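You operate a simulated robot arm through the tools that you are given. There is no shell and no other tool.

You are at the controls of a simulated two-armed robot. One attempt, no reset.

## Task
Lay the white foam block on the base in the white box and press its lid home.
Fine: the white lid; the foam is in the drawer, shut it again.

Only the result counts: the job must be done as asked and must still hold three seconds after the hand-in. Knocking over, shifting, dropping, spilling or breaking anything else fails it. A push-on lid holds only when it is set on centred and level and pressed home; a screw cap is set on level and turned clockwise until tight.

## Robot
Two 7-joint arms with two-finger parallel grippers on one trunk that stands fixed in place. Base frame: the origin is at the foot of the trunk, x ahead of it, y to its left, z up. Units: mm, degrees, N and s.
The left shoulder is at [70, 177, 1045], the right one opposite. With the tool pointing down near the work surface each hand reaches from about 240 to 720 mm from the base axis, measured 20 degrees to its own side. Payload 3.43 kg a hand.
Tool frame (each hand has its own): the origin (TCP) lies between the finger pads and is the grasp point; the fingertips stand 30 mm ahead of it; z points along the fingers, y is the line along which they close. Largest opening 94 mm; finger width 28, thickness 10; the body of the gripper, 50 by 96 mm, starts 55 mm behind the TCP.
Orientation is that of the tool frame in the base frame, as [roll, pitch, yaw] about the fixed x, y, z axes, in that order (R = Rz(yaw) Ry(pitch) Rx(roll)). With the fingers straight down and closing along the base's y, the tool's x points along the base's -x, its y along +y and its z along -z.

## Interface
- The arms move only by the tool apply_moves. It takes "left_motion", "right_motion" or both (then of equal length, played together; a hand with none holds still); each is a list of rows, each an object of numbers (a shift or turn left out is 0, a gripper value left out holds the last): "x", "y", "z": the shift along the tool's x, y, z in units of 100 mm (1.0 is 100 mm); "ax", "ay", "az": the turn, a rotation vector about the tool's x, y, z in units of 45 degrees (1.0 is 45 degrees); "grip": the closure in counts, from 0 (fully open) to 255 (shut). In form: [{"x": .., "y": .., "z": .., "ax": .., "ay": .., "az": .., "grip": ..}, ...]. A call has 1 to 20 rows; each row is the pose to reach, as a shift and turn from the pose commanded when the call began, along the tool's axes at that moment. A call with a number of a shift or a turn outside -1 to 1 is refused whole. Each row takes 0.2 s and may step no farther than 50 mm and 8.6 degrees from the row before; otherwise, or with a gripper value out of range, the whole call is refused. A pose out of reach is approached as far as the arm can. The call stops where the force on the tool passes 40 N (or 10 N more than at its start, if that is more) or the arm is blocked; 0.2 s more then pass. The fingers move at their own pace (about 153 mm/s each) and stop on an object; they squeeze with about 32 N. The grip force told is the motor's: it shows also when the fingers shut on nothing. Time passes only in rows, and 0.2 s behind the last, so rows that repeat a pose let the fingers close. The reply holds the time, the measured pose of the TCP, the force on the tool along the base axes, the opening and the grip force, in the units named above and with some noise, with the torque about the TCP (base axes, N m) and any sound that the robot's microphone picked up.
- Cameras (640 x 400 px; columns grow to the right, rows downward): "scene" is now at [124.6, -39.4, 1363.5]; the picture's right is [-0.35, -0.94, -0.00], its down [-0.64, 0.24, -0.73] and it looks along [0.68, -0.26, -0.68] (base axes); focal length 253 px, centre (320, 200). "left" rides on the left gripper at [76, -14, -103] in its tool frame; the picture's right is [0.18, 0.98, 0.00], its down [-0.75, 0.14, -0.64] and it looks along [-0.63, 0.12, 0.77] (tool axes); focal length 243 px, centre (320, 200). "right" rides on the right gripper at [76, 14, -103] in its tool frame; the picture's right is [-0.18, 0.98, 0.00], its down [-0.75, -0.14, -0.64] and it looks along [-0.63, -0.12, 0.77] (tool axes); focal length 243 px, centre (320, 200). There is no depth. A picture from a camera that has moved, and an enlarged one, comes with that camera's place and axes in the base frame and with its lens. The place of the scene camera against the robot may be out by one fixed shift of up to 18 mm in any direction.
- get_image(camera): a new picture of that camera. No time passes.
- slide_trunk(by): slides the trunk up (or, below 0, down) by that many mm; the arms and the scene camera ride with it, the base frame stays. It gives what a move gives, with no picture.
- turn_head(pan, tilt): turns the head with the scene camera to pan (to the left, within 86 degrees either way) and tilt (down, from -29 to 69), counted from straight ahead of the robot. It gives what a move gives.
- inspect(camera, box): a new picture of the part [left, top, right, bottom] of that camera's present view, enlarged. No time passes.
- close_job(): hands the job in; it is judged then, once.

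Nothing tells you positions but the pictures and the camera data. Unless the task says otherwise, let go and move clear before handing in.

The tools are called after "Request:" by a JSON object that holds its "name" and its "arguments". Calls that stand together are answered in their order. apply_moves: Moves the arms, as the interface text tells. Its arguments: {"type":"object","properties":{"left_motion":{"type":"array"},"right_motion":{"type":"array"}},"required":[]} The other tools are called the same way: slide_trunk (by) moves the trunk up or down; turn_head (pan, tilt) turns the head that bears the scene camera; get_image (camera) takes a picture; inspect (camera, box) takes an enlarged picture of a part of a camera's view; close_job () hands the job in.

At the start:

```text
time_s: 0.0
left_tcp_pos: [489.0, 43.3, 1047.7]
left_orientation: [-180.0, 0.0, 180.0]
left_wrist_force: [0.0, 0.3, -0.5]
left_ft_torque: [-0.02, 0.0, 0.01]
left_finger_gap: 94.1
left_grip_force: 0.0
right_tcp_pos: [442.7, -344.0, 1156.0]
right_orientation: [-180.0, 0.0, -179.9]
right_wrist_force: [-0.5, 0.2, 0.5]
right_ft_torque: [0.04, 0.01, 0.02]
right_finger_gap: 93.8
right_grip_force: 0.0
trunk travel left (down, up): [-625.0, 215.0]
head pan, tilt (commanded): [-20.6, 43.1]
```

scene: 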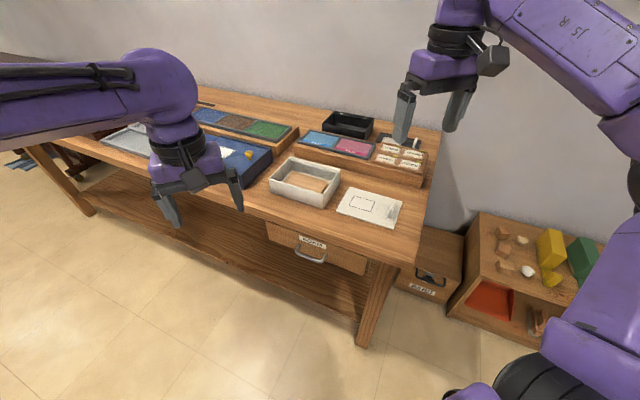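
right: 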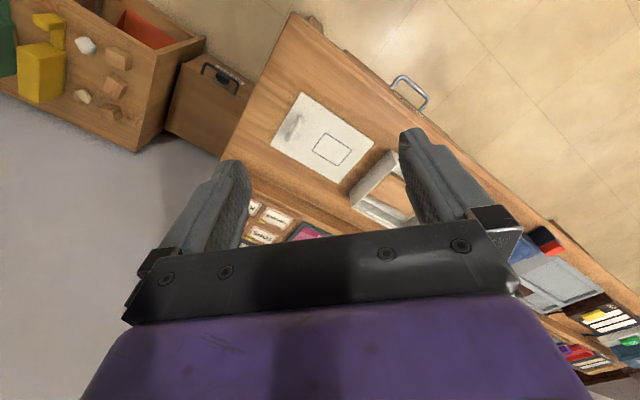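
left: 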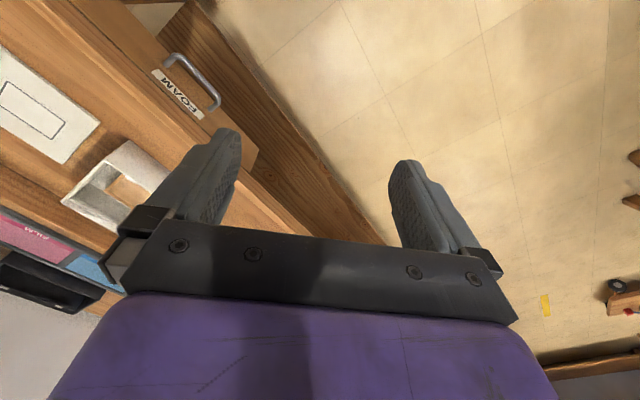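

I see a workbench with a white open box, a white card or lid beside it, and a drawer labelled "FOAM" under the table top. I'll look closer before I move anything.

Request:
{"name": "inspect", "arguments": {"camera": "scene", "box": [240, 100, 460, 280]}}

Request:
{"name": "inspect", "arguments": {"camera": "scene", "box": [100, 80, 320, 220]}}

Request:
{"name": "inspect", "arguments": {"camera": "left", "box": [0, 0, 260, 300]}}

Request:
{"name": "inspect", "arguments": {"camera": "right", "box": [220, 40, 640, 400]}}

```text
2.22 times, centred on (350, 190) of scene
camera zoom: at [124.6, -39.4, 1363.5], right [-0.35, -0.94, 0.0], down [-0.64, 0.24, -0.73], along [0.68, -0.26, -0.68], focal length 563 px, centre (253, 222)
```

zoom: 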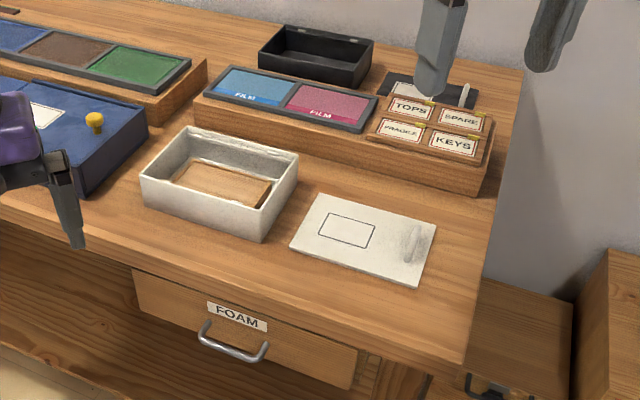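

```text
2.86 times, centred on (210, 150) of scene
camera zoom: at [124.6, -39.4, 1363.5], right [-0.35, -0.94, 0.0], down [-0.64, 0.24, -0.73], along [0.68, -0.26, -0.68], focal length 724 px, centre (634, 343)
```

zoom: 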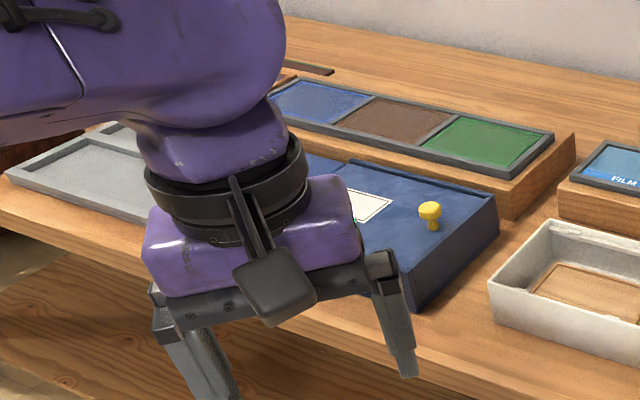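

```text
1.33 times, centred on (130, 150) of left
camera zoom: at [413.0, 29.9, 1150.4], right [-0.18, 0.98, 0.0], down [0.75, 0.14, 0.64], along [0.63, 0.12, -0.77], focal length 324 px, centre (573, 267)
```

zoom: 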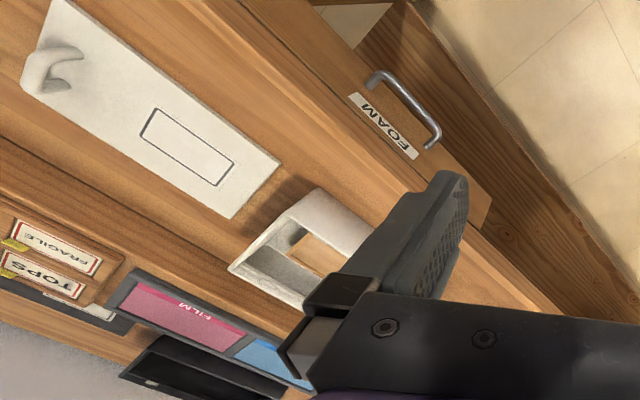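

```text
1.11 times, centred on (430, 220) of right
camera zoom: at [367.4, -330.3, 1259.0], right [0.18, 0.98, 0.0], down [0.75, -0.14, 0.64], along [0.63, -0.12, -0.77], focal length 270 px, centre (198, 178)
```

zoom: 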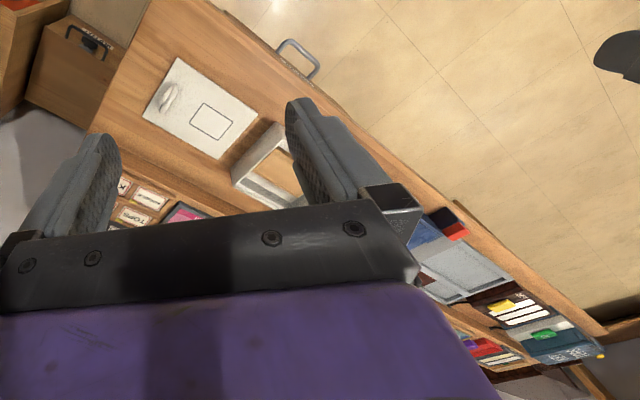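

The white box is open with a wooden piece in its floor, and the white lid lies to its right with a handle at one end. I'm zooming in further to fix the geometry, and no time passes while I do.

Request:
{"name": "inspect", "arguments": {"camera": "scene", "box": [260, 145, 350, 215]}}

Request:
{"name": "inspect", "arguments": {"camera": "scene", "box": [330, 170, 420, 240]}}

Request:
{"name": "inspect", "arguments": {"camera": "scene", "box": [250, 200, 390, 290]}}

Request:
{"name": "inspect", "arguments": {"camera": "right", "box": [240, 60, 430, 240]}}

Request:
{"name": "inspect", "arguments": {"camera": "left", "box": [0, 20, 240, 170]}}

```text
5.71 times, centred on (305, 180) of scene
camera zoom: at [124.6, -39.4, 1363.5], right [-0.35, -0.94, 0.0], down [-0.64, 0.24, -0.73], along [0.68, -0.26, -0.68], focal length 1448 px, centre (406, 314)
```

zoom: 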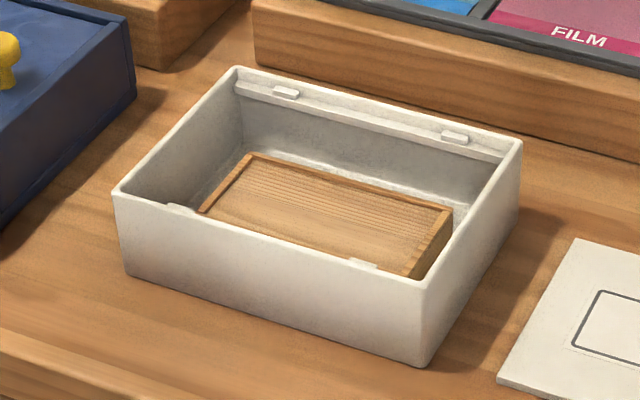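

```text
5.71 times, centred on (375, 205) of scene
camera zoom: at [124.6, -39.4, 1363.5], right [-0.35, -0.94, 0.0], down [-0.64, 0.24, -0.73], along [0.68, -0.26, -0.68], focal length 1448 px, centre (6, 171)
```

zoom: 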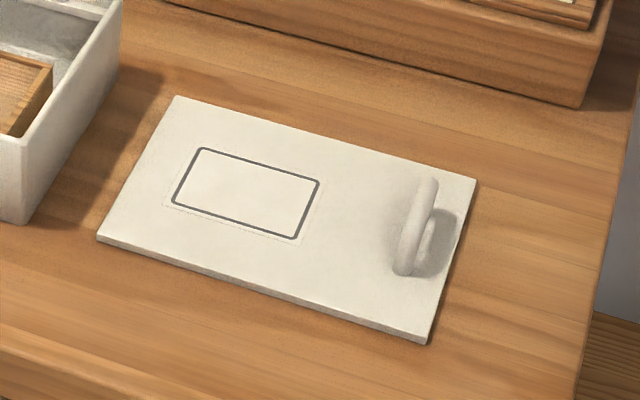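

```text
4.44 times, centred on (320, 245) of scene
camera zoom: at [124.6, -39.4, 1363.5], right [-0.35, -0.94, 0.0], down [-0.64, 0.24, -0.73], along [0.68, -0.26, -0.68], focal length 1126 px, centre (320, 0)
```

zoom: 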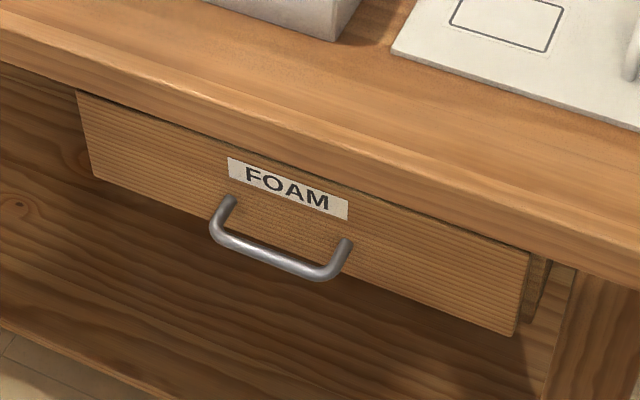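

```text
2.22 times, centred on (335, 150) of right
camera zoom: at [367.4, -330.3, 1259.0], right [0.18, 0.98, 0.0], down [0.75, -0.14, 0.64], along [0.63, -0.12, -0.77], focal length 539 px, centre (287, 311)
```

zoom: 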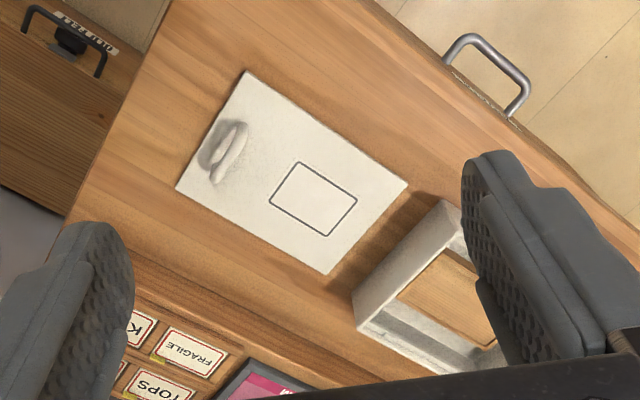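

```text
2.67 times, centred on (120, 95) of left
camera zoom: at [413.0, 29.9, 1150.4], right [-0.18, 0.98, 0.0], down [0.75, 0.14, 0.64], along [0.63, 0.12, -0.77], focal length 647 px, centre (853, 480)
```

zoom: 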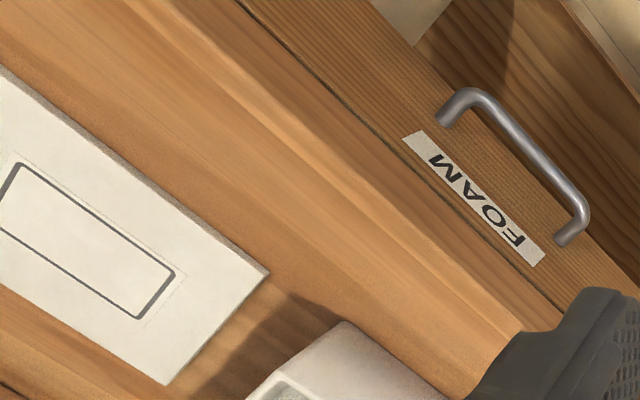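

From the wrist cameras I triangulate the table at z≈797 mm, the lid centred near (594,-368), and the box near (750,-210) turned about 45°. The drawer handle comes out near (554,-151,703). I'll bring the right hand over the box for a more exact view and to test its reach.

Request:
{"name": "apply_moves", "arguments": {"right_motion": [{"x": -0.3, "y": 0.3, "z": 0.1}, {"x": -0.6, "y": 0.6, "z": 0.2}, {"x": -0.9, "y": 0.9, "z": 0.3}, {"x": -1.0, "y": 1.0, "z": 0.3}]}}

Request:
{"name": "get_image", "arguments": {"camera": "right"}}

Request:
{"name": "get_image", "arguments": {"camera": "scene"}}

```text
time_s: 1.0
left_tcp_pos: [488.1, 44.1, 1047.4]
left_orientation: [179.9, 0.0, 180.0]
left_wrist_force: [-0.6, -0.4, -0.4]
left_ft_torque: [0.01, 0.0, 0.02]
left_finger_gap: 94.1
left_grip_force: 0.0
right_tcp_pos: [542.6, -242.4, 1124.1]
right_orientation: [179.9, 0.0, 179.9]
right_wrist_force: [-1.4, -0.2, 0.6]
right_ft_torque: [-0.05, -0.02, -0.01]
right_finger_gap: 93.8
right_grip_force: 0.0
trunk travel left (down, up): [-625.0, 215.0]
head pan, tilt (commanded): [-20.6, 43.1]
```

```text
taken
camera right: at [467.1, -229.5, 1227.7], right [0.18, 0.98, 0.0], down [0.75, -0.14, 0.64], along [0.63, -0.12, -0.77], focal length 243 px, centre (320, 200)
```

right: 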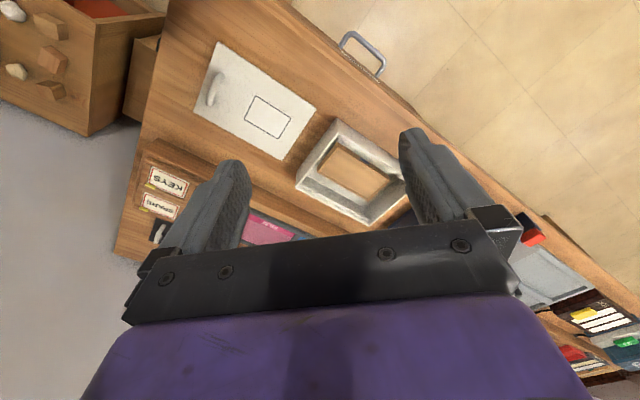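

```text
taken
camera scene: at [124.8, -39.0, 1363.5], right [-0.35, -0.94, 0.0], down [-0.64, 0.24, -0.73], along [0.68, -0.26, -0.68], focal length 253 px, centre (320, 200)
```

scene: 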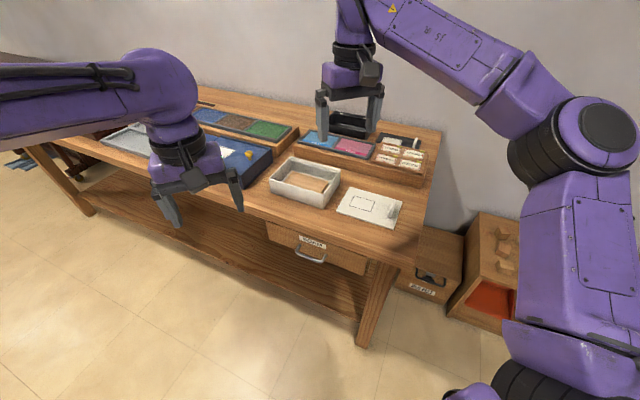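

The box, lid and drawer handle are all visible from here. I'll go on toward the box to test reach and see it from straight above.

Request:
{"name": "apply_moves", "arguments": {"right_motion": [{"x": -0.3, "y": 0.1, "z": 0.1}, {"x": -0.6, "y": 0.2, "z": 0.3}, {"x": -0.9, "y": 0.3, "z": 0.5}, {"x": -1.0, "y": 0.4, "z": 0.6}]}}

Request:
{"name": "get_image", "arguments": {"camera": "right"}}

Request:
{"name": "inspect", "arguments": {"camera": "right", "box": [240, 0, 440, 125]}}

Request:
{"name": "inspect", "arguments": {"camera": "right", "box": [180, 0, 460, 175]}}

```text
time_s: 2.0
left_tcp_pos: [488.3, 43.8, 1047.7]
left_orientation: [-179.9, 0.0, 180.0]
left_wrist_force: [-0.4, 0.2, -0.1]
left_ft_torque: [0.01, 0.0, 0.02]
left_finger_gap: 93.9
left_grip_force: 0.1
right_tcp_pos: [643.5, -203.3, 1065.1]
right_orientation: [179.9, -0.1, -180.0]
right_wrist_force: [0.0, 0.2, -0.1]
right_ft_torque: [-0.01, -0.03, -0.01]
right_finger_gap: 93.8
right_grip_force: 0.1
trunk travel left (down, up): [-625.0, 215.0]
head pan, tilt (commanded): [-20.6, 43.1]
```

```text
taken
camera right: at [568.0, -189.8, 1168.3], right [0.18, 0.98, 0.0], down [0.75, -0.14, 0.64], along [0.63, -0.12, -0.77], focal length 243 px, centre (320, 200)
```

right: 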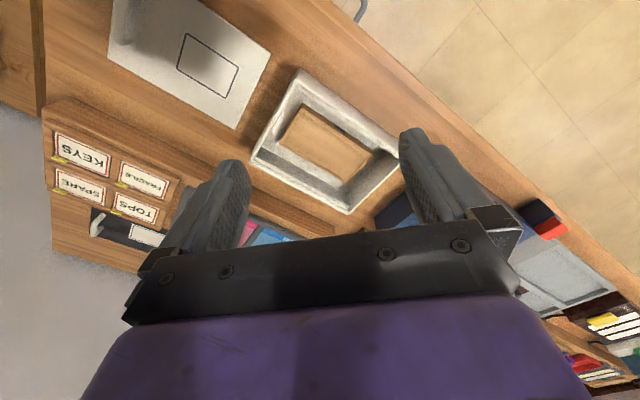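

```text
3.20 times, centred on (340, 62) of right
camera zoom: at [568.0, -189.8, 1168.3], right [0.18, 0.98, 0.0], down [0.75, -0.14, 0.64], along [0.63, -0.12, -0.77], focal length 776 px, centre (256, 640)
```

zoom: 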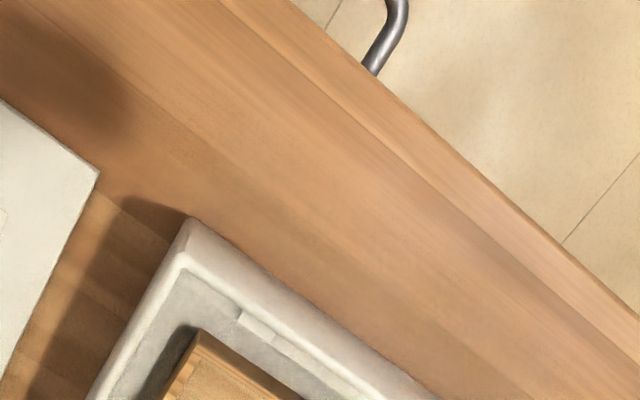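

```text
2.29 times, centred on (320, 88) of right
camera zoom: at [568.0, -189.8, 1168.3], right [0.18, 0.98, 0.0], down [0.75, -0.14, 0.64], along [0.63, -0.12, -0.77], focal length 555 px, centre (320, 457)
```

zoom: 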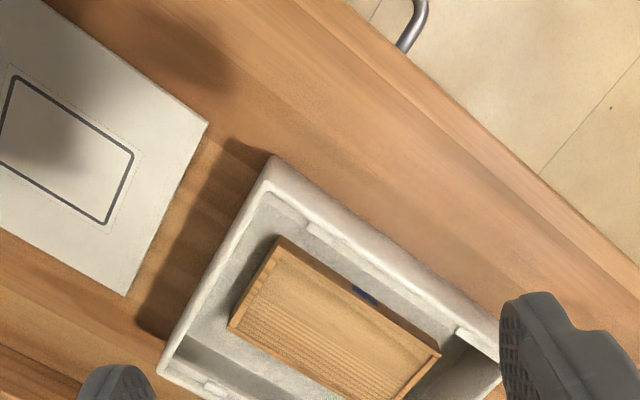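

The right hand reaches this far easily. The wooden piece in the box has something blue beside it, so I'm looking closely at the box interior.

Request:
{"name": "inspect", "arguments": {"camera": "right", "box": [245, 60, 405, 215]}}

Request:
{"name": "inspect", "arguments": {"camera": "right", "box": [300, 95, 380, 145]}}

Request:
{"name": "inspect", "arguments": {"camera": "scene", "box": [265, 150, 345, 210]}}

```text
2.58 times, centred on (325, 138) of right
camera zoom: at [568.0, -189.8, 1168.3], right [0.18, 0.98, 0.0], down [0.75, -0.14, 0.64], along [0.63, -0.12, -0.77], focal length 626 px, centre (307, 361)
```

zoom: 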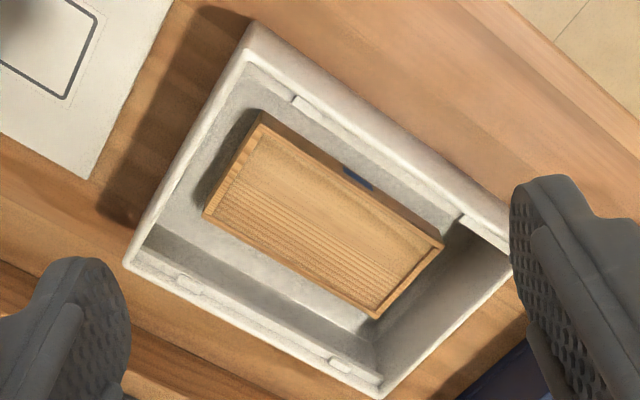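

```text
8.00 times, centred on (340, 120) of right
camera zoom: at [568.0, -189.8, 1168.3], right [0.18, 0.98, 0.0], down [0.75, -0.14, 0.64], along [0.63, -0.12, -0.77], focal length 1941 px, centre (160, 840)
```

zoom: 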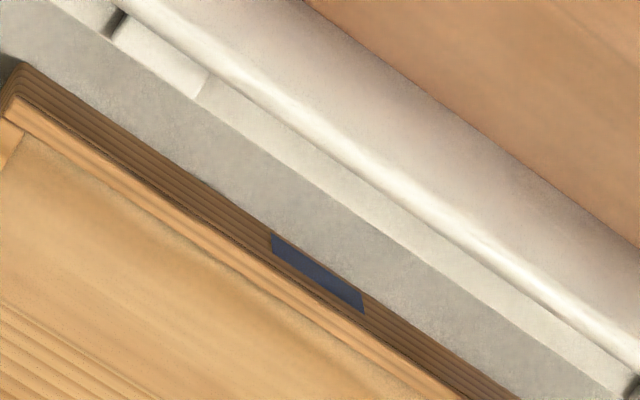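

```text
6.67 times, centred on (305, 180) of scene
camera zoom: at [125.0, -38.3, 1363.5], right [-0.35, -0.94, 0.0], down [-0.64, 0.24, -0.73], along [0.68, -0.26, -0.68], focal length 1689 px, centre (420, 333)
```

zoom: 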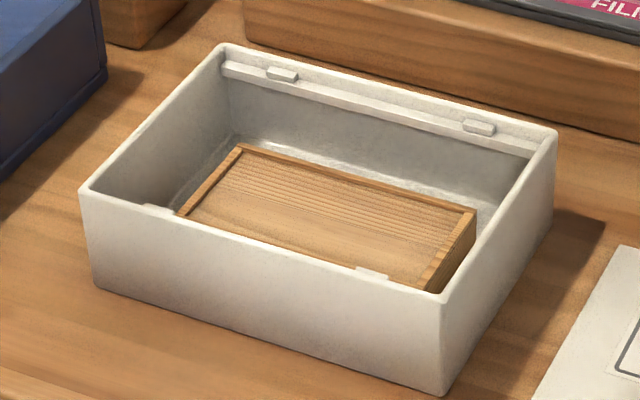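

The base is a shallow wooden tray lying in the box, with a blue mark on its side. Next I'll test whether the right hand can get over the box centre (≈750,-212).

Request:
{"name": "apply_moves", "arguments": {"right_motion": [{"x": -0.3, "y": 0.0, "z": 0.1}, {"x": -0.6, "y": 0.0, "z": 0.3}, {"x": -0.9, "y": 0.0, "z": 0.4}, {"x": -1.0, "y": 0.0, "z": 0.5}]}}

Request:
{"name": "get_image", "arguments": {"camera": "right"}}

Request:
{"name": "inspect", "arguments": {"camera": "right", "box": [180, 0, 460, 175]}}

Request:
{"name": "get_image", "arguments": {"camera": "scene"}}

```text
time_s: 3.0
left_tcp_pos: [488.0, 43.8, 1048.3]
left_orientation: [180.0, 0.1, -180.0]
left_wrist_force: [-0.3, -0.3, 0.0]
left_ft_torque: [-0.01, -0.04, -0.04]
left_finger_gap: 94.0
left_grip_force: 0.0
right_tcp_pos: [673.3, -198.3, 1012.8]
right_orientation: [180.0, 0.2, 180.0]
right_wrist_force: [-0.5, 0.1, 0.1]
right_ft_torque: [-0.01, -0.01, 0.05]
right_finger_gap: 94.0
right_grip_force: 0.0
right hand out of reach, approached as far as the arm can: row 1, 2, 3, 4
trunk travel left (down, up): [-625.0, 215.0]
head pan, tilt (commanded): [-20.6, 43.1]
```

```text
taken
camera right: at [598.7, -184.5, 1115.8], right [0.18, 0.98, 0.0], down [0.75, -0.14, 0.64], along [0.63, -0.12, -0.77], focal length 243 px, centre (320, 200)
```

right: 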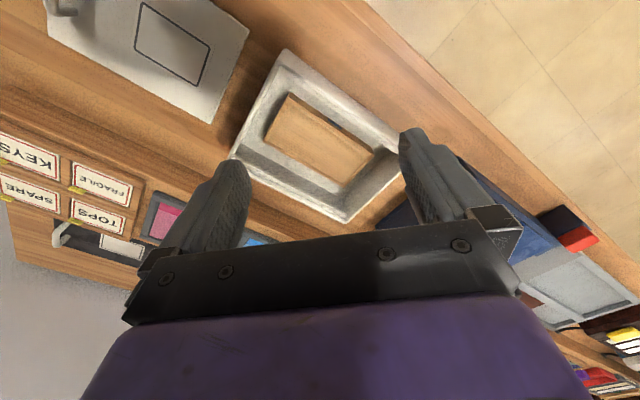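

```text
2.29 times, centred on (320, 88) of right
camera zoom: at [598.7, -184.5, 1115.8], right [0.18, 0.98, 0.0], down [0.75, -0.14, 0.64], along [0.63, -0.12, -0.77], focal length 555 px, centre (320, 457)
```

zoom: 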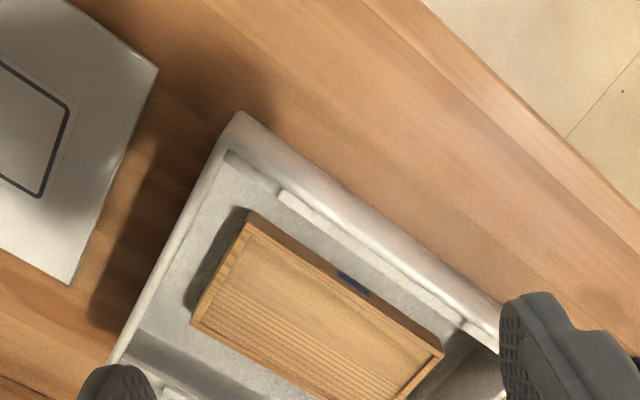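

```text
taken
camera scene: at [123.6, -39.0, 1363.7], right [-0.35, -0.94, 0.0], down [-0.64, 0.24, -0.73], along [0.68, -0.26, -0.68], focal length 253 px, centre (320, 200)
```

scene: 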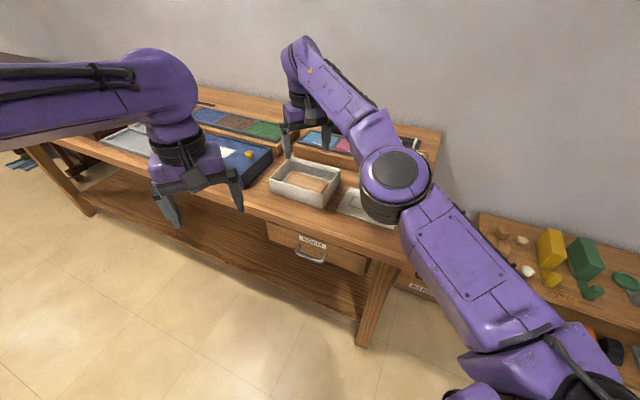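

The right hand runs out of reach at about 603 mm from its shoulder with the tool vertical, so at the box I'll have to lean the tool forward. The table edge runs at 45° (x−y≈751), with the handle bar about 32 mm outside it. I'll draw the right hand back and turn the left hand to meet the drawer handle.

Request:
{"name": "apply_moves", "arguments": {"right_motion": [{"x": 0.3, "y": -0.2, "z": -0.2}, {"x": 0.6, "y": -0.5, "z": -0.5}, {"x": 0.9, "y": -0.8, "z": -0.8}, {"x": 1.0, "y": -1.0, "z": -1.0}], "left_motion": [{"az": -0.19}, {"az": -0.38}, {"az": -0.57}, {"az": -0.76}]}}

Request:
{"name": "get_image", "arguments": {"camera": "left"}}

Request:
{"name": "get_image", "arguments": {"camera": "scene"}}

```text
refused: row 2 steps farther than a row can; nothing moved
```

```text
taken
camera left: at [412.2, 30.2, 1150.7], right [-0.18, 0.98, 0.0], down [0.75, 0.14, 0.64], along [0.63, 0.12, -0.77], focal length 243 px, centre (320, 200)
```

left: 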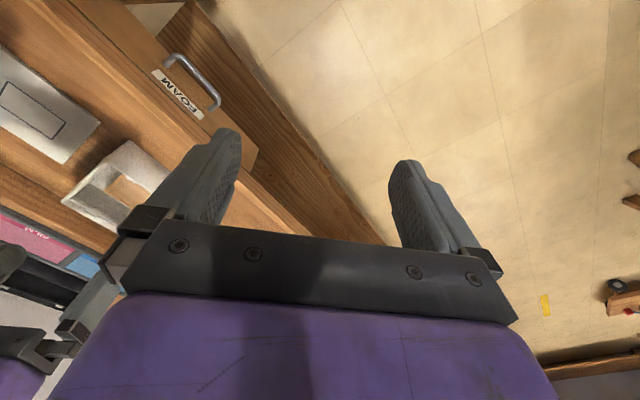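

```text
taken
camera scene: at [123.6, -39.0, 1363.7], right [-0.35, -0.94, 0.0], down [-0.64, 0.24, -0.73], along [0.68, -0.26, -0.68], focal length 253 px, centre (320, 200)
```

scene: 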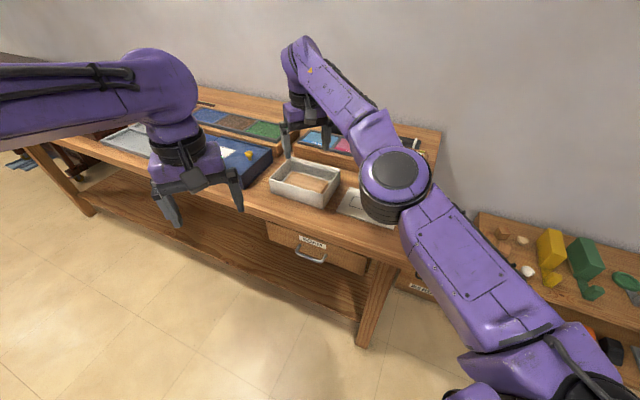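

That call was refused because one row stepped too far. I'll use smaller steps: right hand back and up, left hand turned 45°.

Request:
{"name": "apply_moves", "arguments": {"right_motion": [{"x": 0.25, "y": -0.2, "z": -0.2}, {"x": 0.5, "y": -0.4, "z": -0.4}, {"x": 0.75, "y": -0.6, "z": -0.6}, {"x": 1.0, "y": -0.8, "z": -0.8}, {"x": 1.0, "y": -1.0, "z": -1.0}, {"x": 1.0, "y": -1.0, "z": -1.0}], "left_motion": [{"az": -0.17}, {"az": -0.34}, {"az": -0.51}, {"az": -0.68}, {"az": -0.85}, {"az": -1.0}]}}

Request:
{"name": "get_image", "arguments": {"camera": "left"}}

Request:
{"name": "get_image", "arguments": {"camera": "scene"}}

```text
time_s: 4.4
left_tcp_pos: [489.6, 45.2, 1047.2]
left_orientation: [-180.0, -0.2, -134.9]
left_wrist_force: [-0.4, 0.1, -0.4]
left_ft_torque: [0.01, 0.04, -0.03]
left_finger_gap: 93.8
left_grip_force: 0.0
right_tcp_pos: [629.0, -295.5, 1131.8]
right_orientation: [180.0, -0.1, 180.0]
right_wrist_force: [0.3, -0.3, 0.3]
right_ft_torque: [-0.02, 0.02, 0.0]
right_finger_gap: 94.1
right_grip_force: 0.0
right hand out of reach, approached as far as the arm can: row 1, 2, 3, 4, 5, 6
trunk travel left (down, up): [-625.0, 215.0]
head pan, tilt (commanded): [-20.6, 43.1]
```

```text
taken
camera left: at [447.4, -18.5, 1150.7], right [-0.83, 0.56, 0.0], down [0.43, 0.63, 0.64], along [0.36, 0.53, -0.77], focal length 243 px, centre (320, 200)
```

left: 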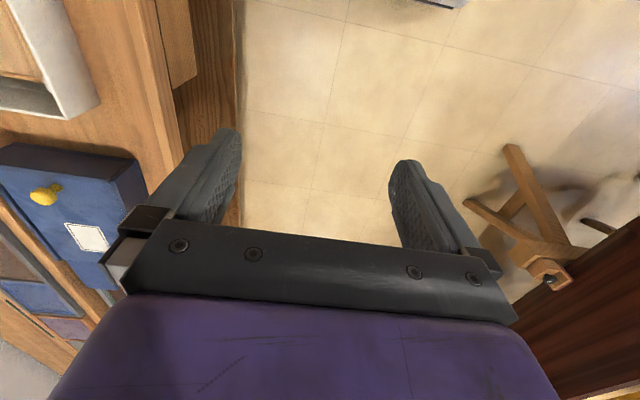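

```text
taken
camera scene: at [125.8, -38.6, 1363.4], right [-0.35, -0.94, 0.0], down [-0.64, 0.24, -0.73], along [0.68, -0.26, -0.68], focal length 253 px, centre (320, 200)
```

scene: 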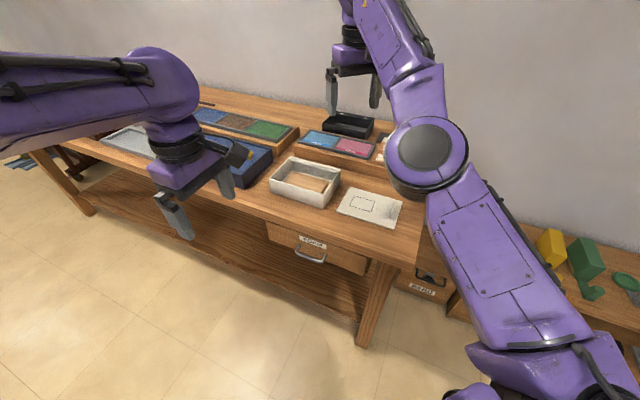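

The left hand has turned 45°. I'll draw the right hand back further, then start the left hand toward the front of the drawer handle.

Request:
{"name": "apply_moves", "arguments": {"right_motion": [{"x": 0.25, "y": 0.0, "z": 0.0}, {"x": 0.5, "y": -0.1, "z": 0.0}, {"x": 0.75, "y": -0.3, "z": 0.0}, {"x": 1.0, "y": -0.4, "z": -0.2}, {"x": 1.0, "y": -0.5, "z": -0.3}, {"x": 1.0, "y": -0.5, "z": -0.3}], "left_motion": [{"ax": 0.17}, {"ax": 0.34}, {"ax": 0.51}, {"ax": 0.68}, {"ax": 0.85}, {"ax": 1.0}]}}

Request:
{"name": "get_image", "arguments": {"camera": "left"}}

Request:
{"name": "get_image", "arguments": {"camera": "scene"}}

```text
time_s: 5.8
left_tcp_pos: [494.1, 55.6, 1044.4]
left_orientation: [-134.7, -0.7, -134.9]
left_wrist_force: [0.5, 0.1, -0.2]
left_ft_torque: [-0.06, -0.01, -0.07]
left_finger_gap: 93.8
left_grip_force: 0.1
right_tcp_pos: [531.5, -336.1, 1161.8]
right_orientation: [-179.3, -0.4, -179.8]
right_wrist_force: [1.2, 1.1, -0.4]
right_ft_torque: [-0.11, 0.09, 0.0]
right_finger_gap: 93.9
right_grip_force: 0.2
right hand out of reach, approached as far as the arm can: row 1, 2, 3, 4
trunk travel left (down, up): [-625.0, 215.0]
head pan, tilt (commanded): [-20.6, 43.1]
```

```text
taken
camera left: at [398.1, 46.5, 1127.4], right [-0.63, 0.35, -0.7], down [0.14, 0.93, 0.34], along [0.77, 0.12, -0.63], focal length 243 px, centre (320, 200)
```

left: 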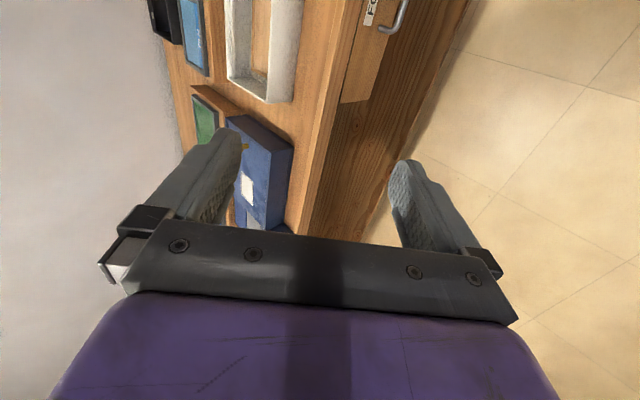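

```text
taken
camera scene: at [132.7, -26.1, 1362.9], right [-0.35, -0.94, 0.01], down [-0.64, 0.23, -0.73], along [0.68, -0.26, -0.68], focal length 253 px, centre (320, 200)
```

scene: 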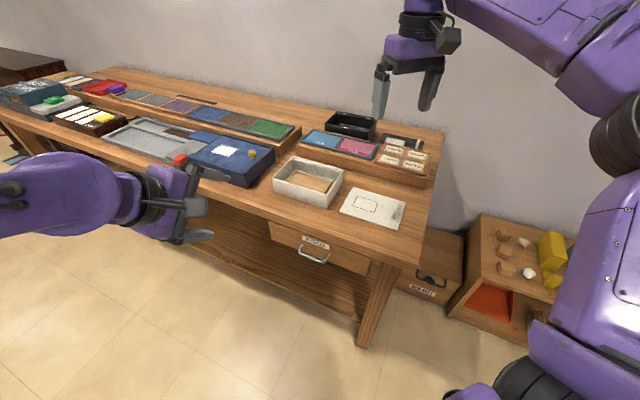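

The arms moved well, though the head camera reads as swayed by about 10 mm. I'll let things settle and re-read.

Request:
{"name": "apply_moves", "arguments": {"left_motion": [{}, {}, {}]}}

Request:
{"name": "get_image", "arguments": {"camera": "scene"}}

Request:
{"name": "inspect", "arguments": {"camera": "left", "box": [200, 0, 460, 160]}}

```text
time_s: 6.6
left_tcp_pos: [487.5, 41.0, 1048.5]
left_orientation: [-135.0, 0.2, -135.0]
left_wrist_force: [-0.1, 0.1, 0.4]
left_ft_torque: [0.03, -0.01, 0.04]
left_finger_gap: 94.0
left_grip_force: 0.0
right_tcp_pos: [523.3, -350.7, 1161.5]
right_orientation: [179.9, 0.1, 179.9]
right_wrist_force: [-0.6, -0.8, -0.8]
right_ft_torque: [-0.01, 0.03, 0.01]
right_finger_gap: 93.8
right_grip_force: 0.0
trunk travel left (down, up): [-625.0, 215.0]
head pan, tilt (commanded): [-20.6, 43.1]
```

```text
taken
camera scene: at [123.3, -42.2, 1363.6], right [-0.35, -0.94, 0.0], down [-0.64, 0.24, -0.73], along [0.68, -0.26, -0.68], focal length 253 px, centre (320, 200)
```

scene: 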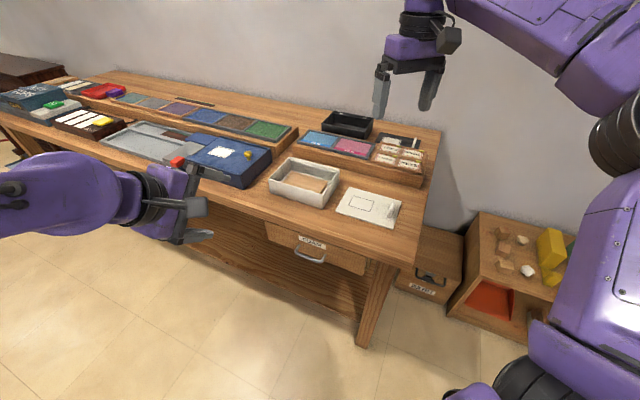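

```text
2.46 times, centred on (330, 80) of left
camera zoom: at [390.3, 31.8, 1131.0], right [-0.62, 0.36, -0.7], down [0.14, 0.92, 0.36], along [0.77, 0.12, -0.62], focal length 597 px, centre (295, 495)
```

zoom: 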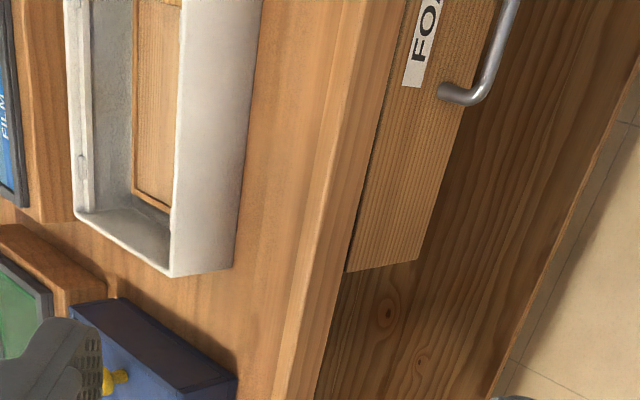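

Settled now; the robot sways a little with fast moves, so I'll move gently. I take the handle bar centre to be near (555,-151,702), and the left hand will approach it along the 45° tilted direction from outside the table edge.

Request:
{"name": "apply_moves", "arguments": {"left_motion": [{"x": 0.08, "y": 0.1, "z": 0.18}, {"x": 0.18, "y": 0.22, "z": 0.42}, {"x": 0.28, "y": 0.35, "z": 0.66}, {"x": 0.38, "y": 0.46, "z": 0.88}, {"x": 0.42, "y": 0.52, "z": 1.0}, {"x": 0.42, "y": 0.52, "z": 1.0}]}}

Request:
{"name": "apply_moves", "arguments": {"left_motion": [{"x": 0.08, "y": 0.1, "z": 0.18}, {"x": 0.18, "y": 0.22, "z": 0.42}, {"x": 0.28, "y": 0.35, "z": 0.66}, {"x": 0.38, "y": 0.46, "z": 0.88}, {"x": 0.42, "y": 0.52, "z": 1.0}, {"x": 0.42, "y": 0.52, "z": 1.0}]}}

Request:
{"name": "get_image", "arguments": {"camera": "left"}}

Request:
{"name": "inspect", "arguments": {"camera": "left", "box": [220, 0, 460, 150]}}

Request:
{"name": "get_image", "arguments": {"camera": "scene"}}

```text
time_s: 8.0
left_tcp_pos: [482.8, -10.0, 940.6]
left_orientation: [-135.0, 0.0, -135.0]
left_wrist_force: [0.2, 0.2, -0.4]
left_ft_torque: [-0.02, -0.01, 0.02]
left_finger_gap: 94.1
left_grip_force: 0.1
right_tcp_pos: [523.6, -348.0, 1160.2]
right_orientation: [180.0, 0.0, 180.0]
right_wrist_force: [-0.2, 0.2, -0.7]
right_ft_torque: [-0.01, 0.0, 0.01]
right_finger_gap: 94.1
right_grip_force: 0.2
trunk travel left (down, up): [-625.0, 215.0]
head pan, tilt (commanded): [-20.6, 43.1]
```

```text
time_s: 9.4
left_tcp_pos: [478.3, -63.8, 833.6]
left_orientation: [-135.0, 0.0, -134.9]
left_wrist_force: [0.3, 1.0, 0.4]
left_ft_torque: [0.01, 0.0, 0.02]
left_finger_gap: 94.4
left_grip_force: 0.2
right_tcp_pos: [524.4, -348.5, 1160.7]
right_orientation: [-180.0, -0.1, -180.0]
right_wrist_force: [-0.5, 0.6, -0.5]
right_ft_torque: [-0.03, 0.01, -0.04]
right_finger_gap: 93.9
right_grip_force: 0.2
trunk travel left (down, up): [-625.0, 215.0]
head pan, tilt (commanded): [-20.6, 43.1]
```

```text
taken
camera left: at [380.8, -73.5, 915.5], right [-0.62, 0.36, -0.7], down [0.14, 0.92, 0.35], along [0.77, 0.12, -0.63], focal length 243 px, centre (320, 200)
```

left: 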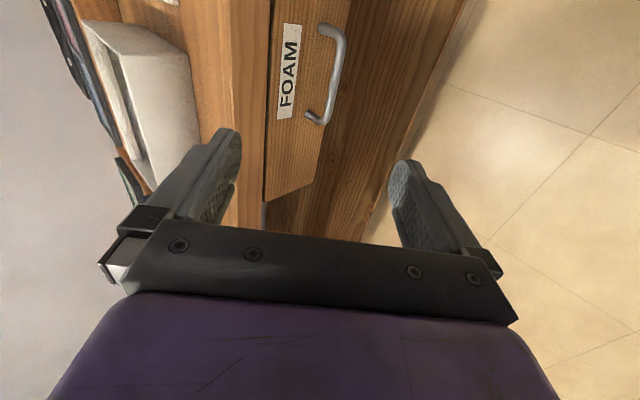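

```text
2.67 times, centred on (340, 75) of left
camera zoom: at [380.8, -73.5, 915.5], right [-0.62, 0.36, -0.7], down [0.14, 0.92, 0.35], along [0.77, 0.12, -0.63], focal length 647 px, centre (267, 533)
```

zoom: 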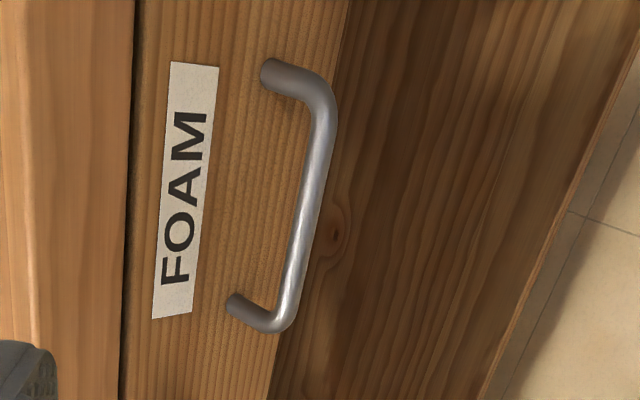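

```text
taken
camera scene: at [124.4, -39.3, 1363.6], right [-0.35, -0.94, 0.0], down [-0.64, 0.24, -0.73], along [0.68, -0.26, -0.68], focal length 253 px, centre (320, 200)
```

scene: 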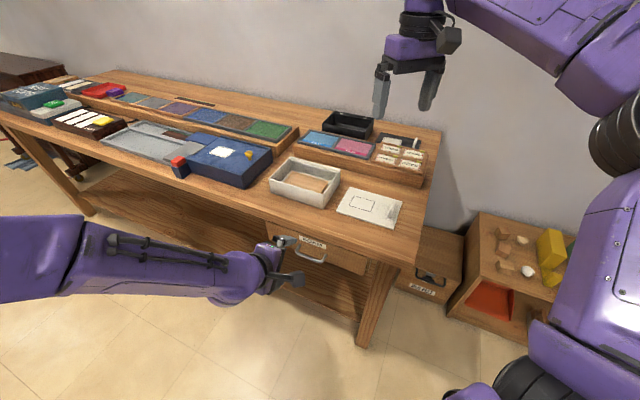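

The handle is in clear view: bar centre about (552,-152,702), 29 mm in front of the drawer face. I'll flatten the tool to about 20° below horizontal so the fingers pass above and below the bar without hitting the face.

Request:
{"name": "apply_moves", "arguments": {"left_motion": [{"ax": 0.1, "grip": 110}, {"ax": 0.22}, {"ax": 0.34}, {"ax": 0.46}, {"ax": 0.556}, {"ax": 0.556}]}}

Request:
{"name": "get_image", "arguments": {"camera": "left"}}

```text
time_s: 10.8
left_tcp_pos: [477.2, -62.3, 832.3]
left_orientation: [-109.8, 0.1, -134.9]
left_wrist_force: [0.0, 0.1, -0.5]
left_ft_torque: [-0.04, 0.03, 0.03]
left_finger_gap: 53.5
left_grip_force: 0.1
right_tcp_pos: [522.4, -348.6, 1161.1]
right_orientation: [179.9, 0.1, -179.9]
right_wrist_force: [0.0, 0.7, -0.1]
right_ft_torque: [0.01, 0.03, -0.04]
right_finger_gap: 93.9
right_grip_force: 0.0
trunk travel left (down, up): [-625.0, 215.0]
head pan, tilt (commanded): [-20.6, 43.1]
```

```text
taken
camera left: at [359.0, -52.2, 881.5], right [-0.37, 0.11, -0.92], down [0.07, 0.99, 0.09], along [0.93, -0.04, -0.37], focal length 243 px, centre (320, 200)
```

left: 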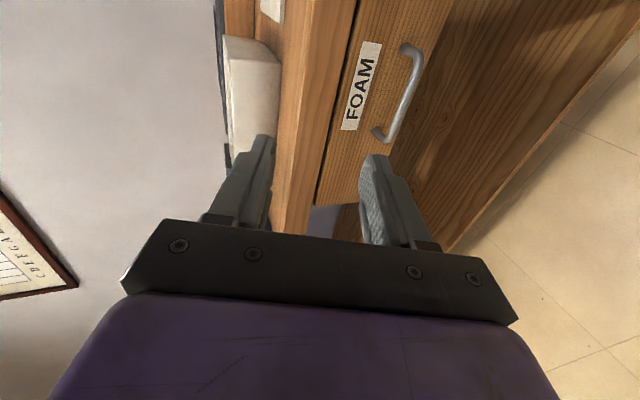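

Orientation is good. Now I move to the pre-grasp point 70 mm short of the bar.

Request:
{"name": "apply_moves", "arguments": {"left_motion": [{"x": 0.02, "y": 0.18, "z": 0.16}, {"x": 0.05, "y": 0.42, "z": 0.4}, {"x": 0.08, "y": 0.66, "z": 0.64}, {"x": 0.1, "y": 0.8, "z": 0.8}, {"x": 0.105, "y": 0.826, "z": 0.839}, {"x": 0.105, "y": 0.826, "z": 0.839}]}}

Request:
{"name": "get_image", "arguments": {"camera": "left"}}

Request:
{"name": "inspect", "arguments": {"camera": "left", "box": [240, 0, 480, 200]}}

Request:
{"name": "inspect", "arguments": {"camera": "scene", "box": [220, 190, 380, 290]}}

```text
time_s: 12.2
left_tcp_pos: [506.8, -107.4, 724.7]
left_orientation: [-110.0, -0.1, -134.9]
left_wrist_force: [0.5, 0.2, 0.2]
left_ft_torque: [0.04, 0.03, 0.01]
left_finger_gap: 53.3
left_grip_force: 0.1
right_tcp_pos: [523.6, -348.7, 1161.4]
right_orientation: [179.9, 0.0, -180.0]
right_wrist_force: [-0.3, 1.1, 0.7]
right_ft_torque: [-0.04, -0.02, 0.01]
right_finger_gap: 94.0
right_grip_force: 0.0
trunk travel left (down, up): [-625.0, 215.0]
head pan, tilt (commanded): [-20.6, 43.1]
```

```text
taken
camera left: at [389.1, -95.9, 774.6], right [-0.37, 0.11, -0.92], down [0.07, 0.99, 0.09], along [0.93, -0.04, -0.37], focal length 243 px, centre (320, 200)
```

left: 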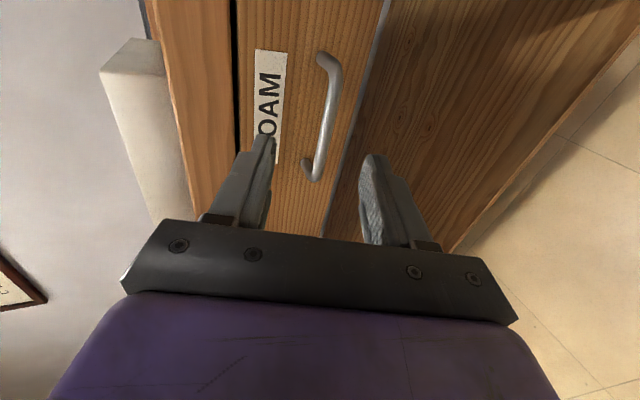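

```text
2.00 times, centred on (360, 100) of left
camera zoom: at [389.1, -95.9, 774.6], right [-0.37, 0.11, -0.92], down [0.07, 0.99, 0.09], along [0.93, -0.04, -0.37], focal length 485 px, centre (240, 400)
```

zoom: 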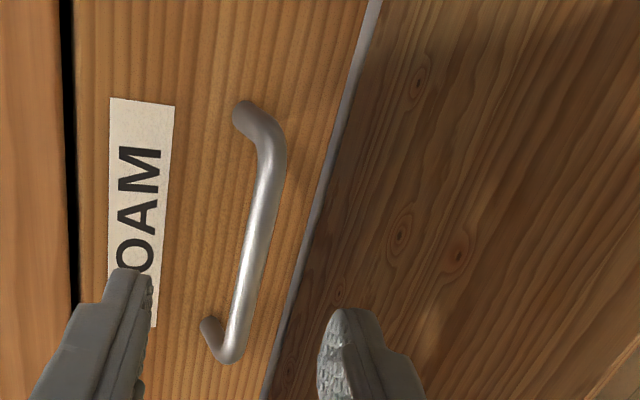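

```text
4.00 times, centred on (300, 240) of scene
camera zoom: at [124.7, -39.3, 1363.5], right [-0.35, -0.94, 0.0], down [-0.64, 0.24, -0.73], along [0.68, -0.26, -0.68], focal length 1013 px, centre (400, 40)
```

zoom: 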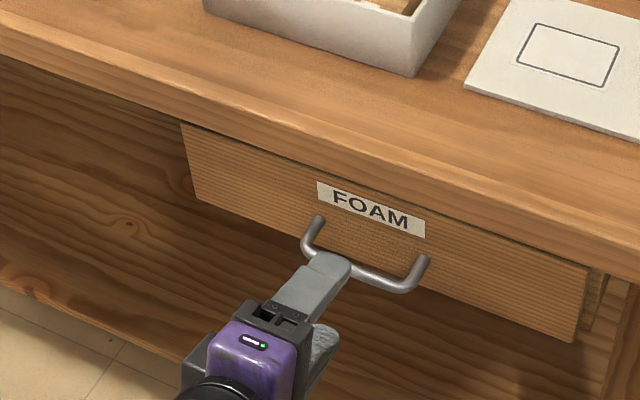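

The bar lies 2 mm toward the lower finger and is nearly centred. I'll advance 57 mm and close on it.

Request:
{"name": "apply_moves", "arguments": {"left_motion": [{"x": 0.0, "y": 0.02, "z": 0.1}, {"x": 0.0, "y": 0.02, "z": 0.25}, {"x": 0.0, "y": 0.02, "z": 0.4}, {"x": 0.0, "y": 0.02, "z": 0.52}, {"y": 0.02, "z": 0.57}, {"y": 0.02, "z": 0.57, "grip": 110}, {"y": 0.02, "z": 0.57, "grip": 255}, {"y": 0.02, "z": 0.57, "grip": 255}, {"y": 0.02, "z": 0.57, "grip": 255}]}}

Request:
{"name": "get_image", "arguments": {"camera": "left"}}

Request:
{"name": "inspect", "arguments": {"camera": "scene", "box": [220, 190, 380, 290]}}

```text
time_s: 14.2
left_tcp_pos: [543.3, -144.0, 702.1]
left_orientation: [-110.1, -0.1, -135.0]
left_wrist_force: [-5.3, 3.2, -12.4]
left_ft_torque: [-0.04, 0.36, 0.72]
left_finger_gap: 9.6
left_grip_force: 43.0
right_tcp_pos: [525.1, -349.0, 1160.3]
right_orientation: [179.9, -0.1, 180.0]
right_wrist_force: [-0.6, 0.5, 0.5]
right_ft_torque: [-0.02, 0.01, -0.02]
right_finger_gap: 93.9
right_grip_force: 0.0
trunk travel left (down, up): [-625.0, 215.0]
head pan, tilt (commanded): [-20.6, 43.1]
```

```text
taken
camera left: at [425.1, -132.4, 752.0], right [-0.37, 0.11, -0.92], down [0.07, 0.99, 0.09], along [0.93, -0.03, -0.38], focal length 243 px, centre (320, 200)
```

left: 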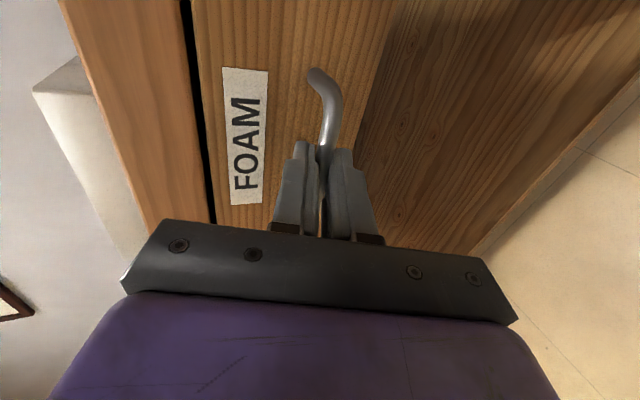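

```text
4.00 times, centred on (300, 240) of scene
camera zoom: at [125.5, -39.4, 1363.3], right [-0.35, -0.94, 0.0], down [-0.64, 0.24, -0.73], along [0.68, -0.26, -0.68], focal length 1013 px, centre (400, 40)
```

zoom: 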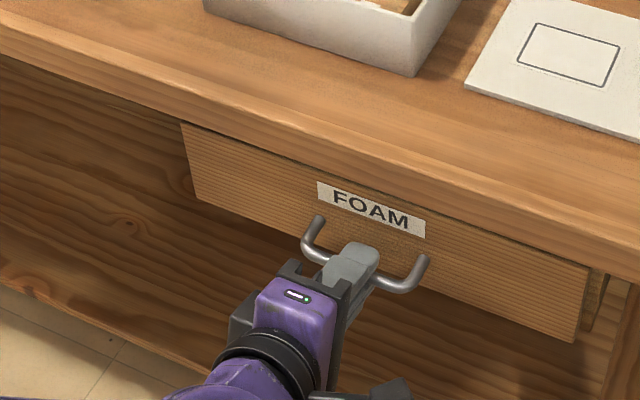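

The bar is gripped at a 9.6 mm gap. I'm pulling the drawer straight out along (-0.707, +0.707), slowly.

Request:
{"name": "apply_moves", "arguments": {"left_motion": [{"z": -0.094, "y": 0.034}, {"z": -0.188, "y": 0.068}, {"z": -0.376, "y": 0.137}, {"z": -0.564, "y": 0.205}, {"z": -0.752, "y": 0.274}, {"z": -0.893, "y": 0.325}, {"z": -0.94, "y": 0.342}, {"z": -0.94, "y": 0.342}]}}

Request:
{"name": "get_image", "arguments": {"camera": "scene"}}

Request:
{"name": "inspect", "arguments": {"camera": "scene", "box": [200, 170, 380, 290]}}

```text
time_s: 16.0
left_tcp_pos: [472.3, -72.6, 702.4]
left_orientation: [-110.4, 0.0, -135.1]
left_wrist_force: [-3.0, -3.0, -30.7]
left_ft_torque: [0.03, 0.56, 0.34]
left_finger_gap: 9.4
left_grip_force: 43.1
right_tcp_pos: [527.1, -350.0, 1159.5]
right_orientation: [179.9, -0.2, -180.0]
right_wrist_force: [-0.3, 0.8, 1.1]
right_ft_torque: [-0.01, 0.02, 0.01]
right_finger_gap: 93.9
right_grip_force: 0.0
trunk travel left (down, up): [-625.0, 215.0]
head pan, tilt (commanded): [-20.6, 43.1]
```

```text
taken
camera scene: at [128.1, -40.5, 1363.0], right [-0.35, -0.94, 0.0], down [-0.64, 0.24, -0.73], along [0.68, -0.26, -0.69], focal length 253 px, centre (320, 200)
```

scene: 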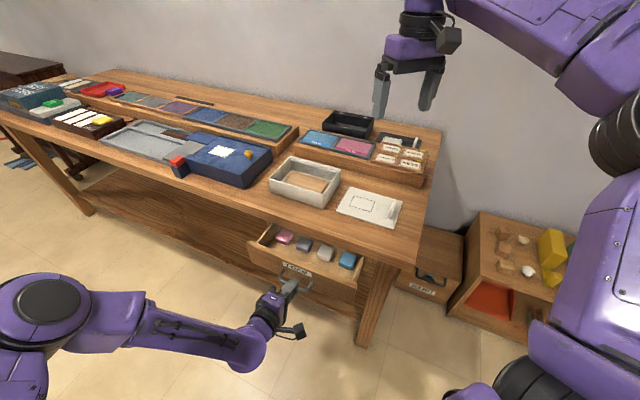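

```text
3.33 times, centred on (290, 230) of scene
camera zoom: at [128.1, -40.5, 1363.0], right [-0.35, -0.94, 0.0], down [-0.64, 0.24, -0.73], along [0.68, -0.26, -0.69], focal length 844 px, centre (420, 100)
```

zoom: 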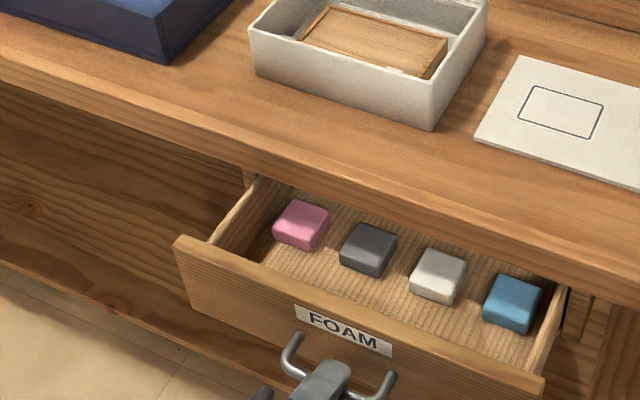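

The drawer opened 100 mm and shows four foam blocks: pink, dark grey, white and blue. The white one still sits under the table edge, so I'll ease the downward load a little and pull further.

Request:
{"name": "apply_moves", "arguments": {"left_motion": [{"z": 0.01, "y": 0.028}, {"z": -0.18, "y": 0.096}, {"z": -0.36, "y": 0.165}, {"z": -0.55, "y": 0.233}, {"z": -0.69, "y": 0.284}, {"z": -0.74, "y": 0.302}, {"z": -0.74, "y": 0.302}]}}

Request:
{"name": "get_image", "arguments": {"camera": "scene"}}

Request:
{"name": "inspect", "arguments": {"camera": "scene", "box": [200, 190, 380, 310]}}

```text
time_s: 17.6
left_tcp_pos: [415.1, -17.2, 702.8]
left_orientation: [-109.9, 0.0, -135.0]
left_wrist_force: [-2.2, -2.8, 7.7]
left_ft_torque: [-0.71, 0.51, -0.43]
left_finger_gap: 9.4
left_grip_force: 43.4
right_tcp_pos: [522.9, -348.5, 1160.4]
right_orientation: [-179.9, 0.0, 180.0]
right_wrist_force: [0.2, 0.3, 0.1]
right_ft_torque: [0.0, -0.01, -0.02]
right_finger_gap: 94.0
right_grip_force: 0.0
trunk travel left (down, up): [-625.0, 215.0]
head pan, tilt (commanded): [-20.6, 43.1]
```

```text
taken
camera scene: at [123.7, -39.6, 1363.8], right [-0.35, -0.94, 0.0], down [-0.64, 0.24, -0.73], along [0.68, -0.26, -0.68], focal length 253 px, centre (320, 200)
```

scene: 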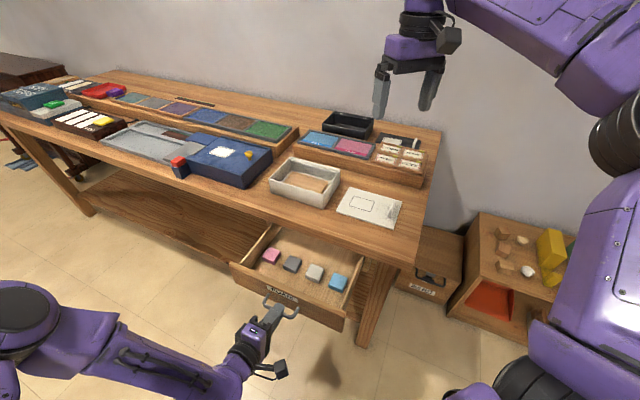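

```text
3.33 times, centred on (290, 250) of scene
camera zoom: at [123.7, -39.6, 1363.8], right [-0.35, -0.94, 0.0], down [-0.64, 0.24, -0.73], along [0.68, -0.26, -0.68], focal length 844 px, centre (420, 33)
```

zoom: 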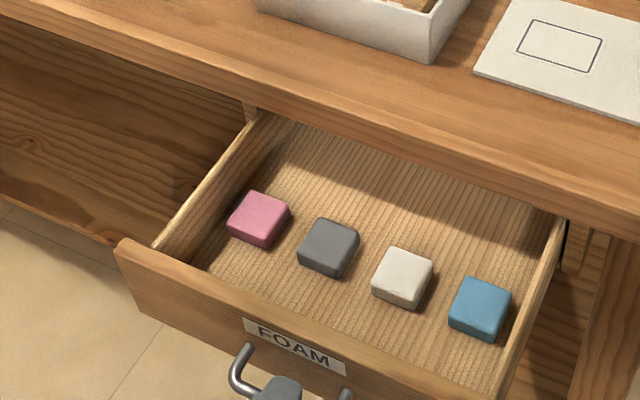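

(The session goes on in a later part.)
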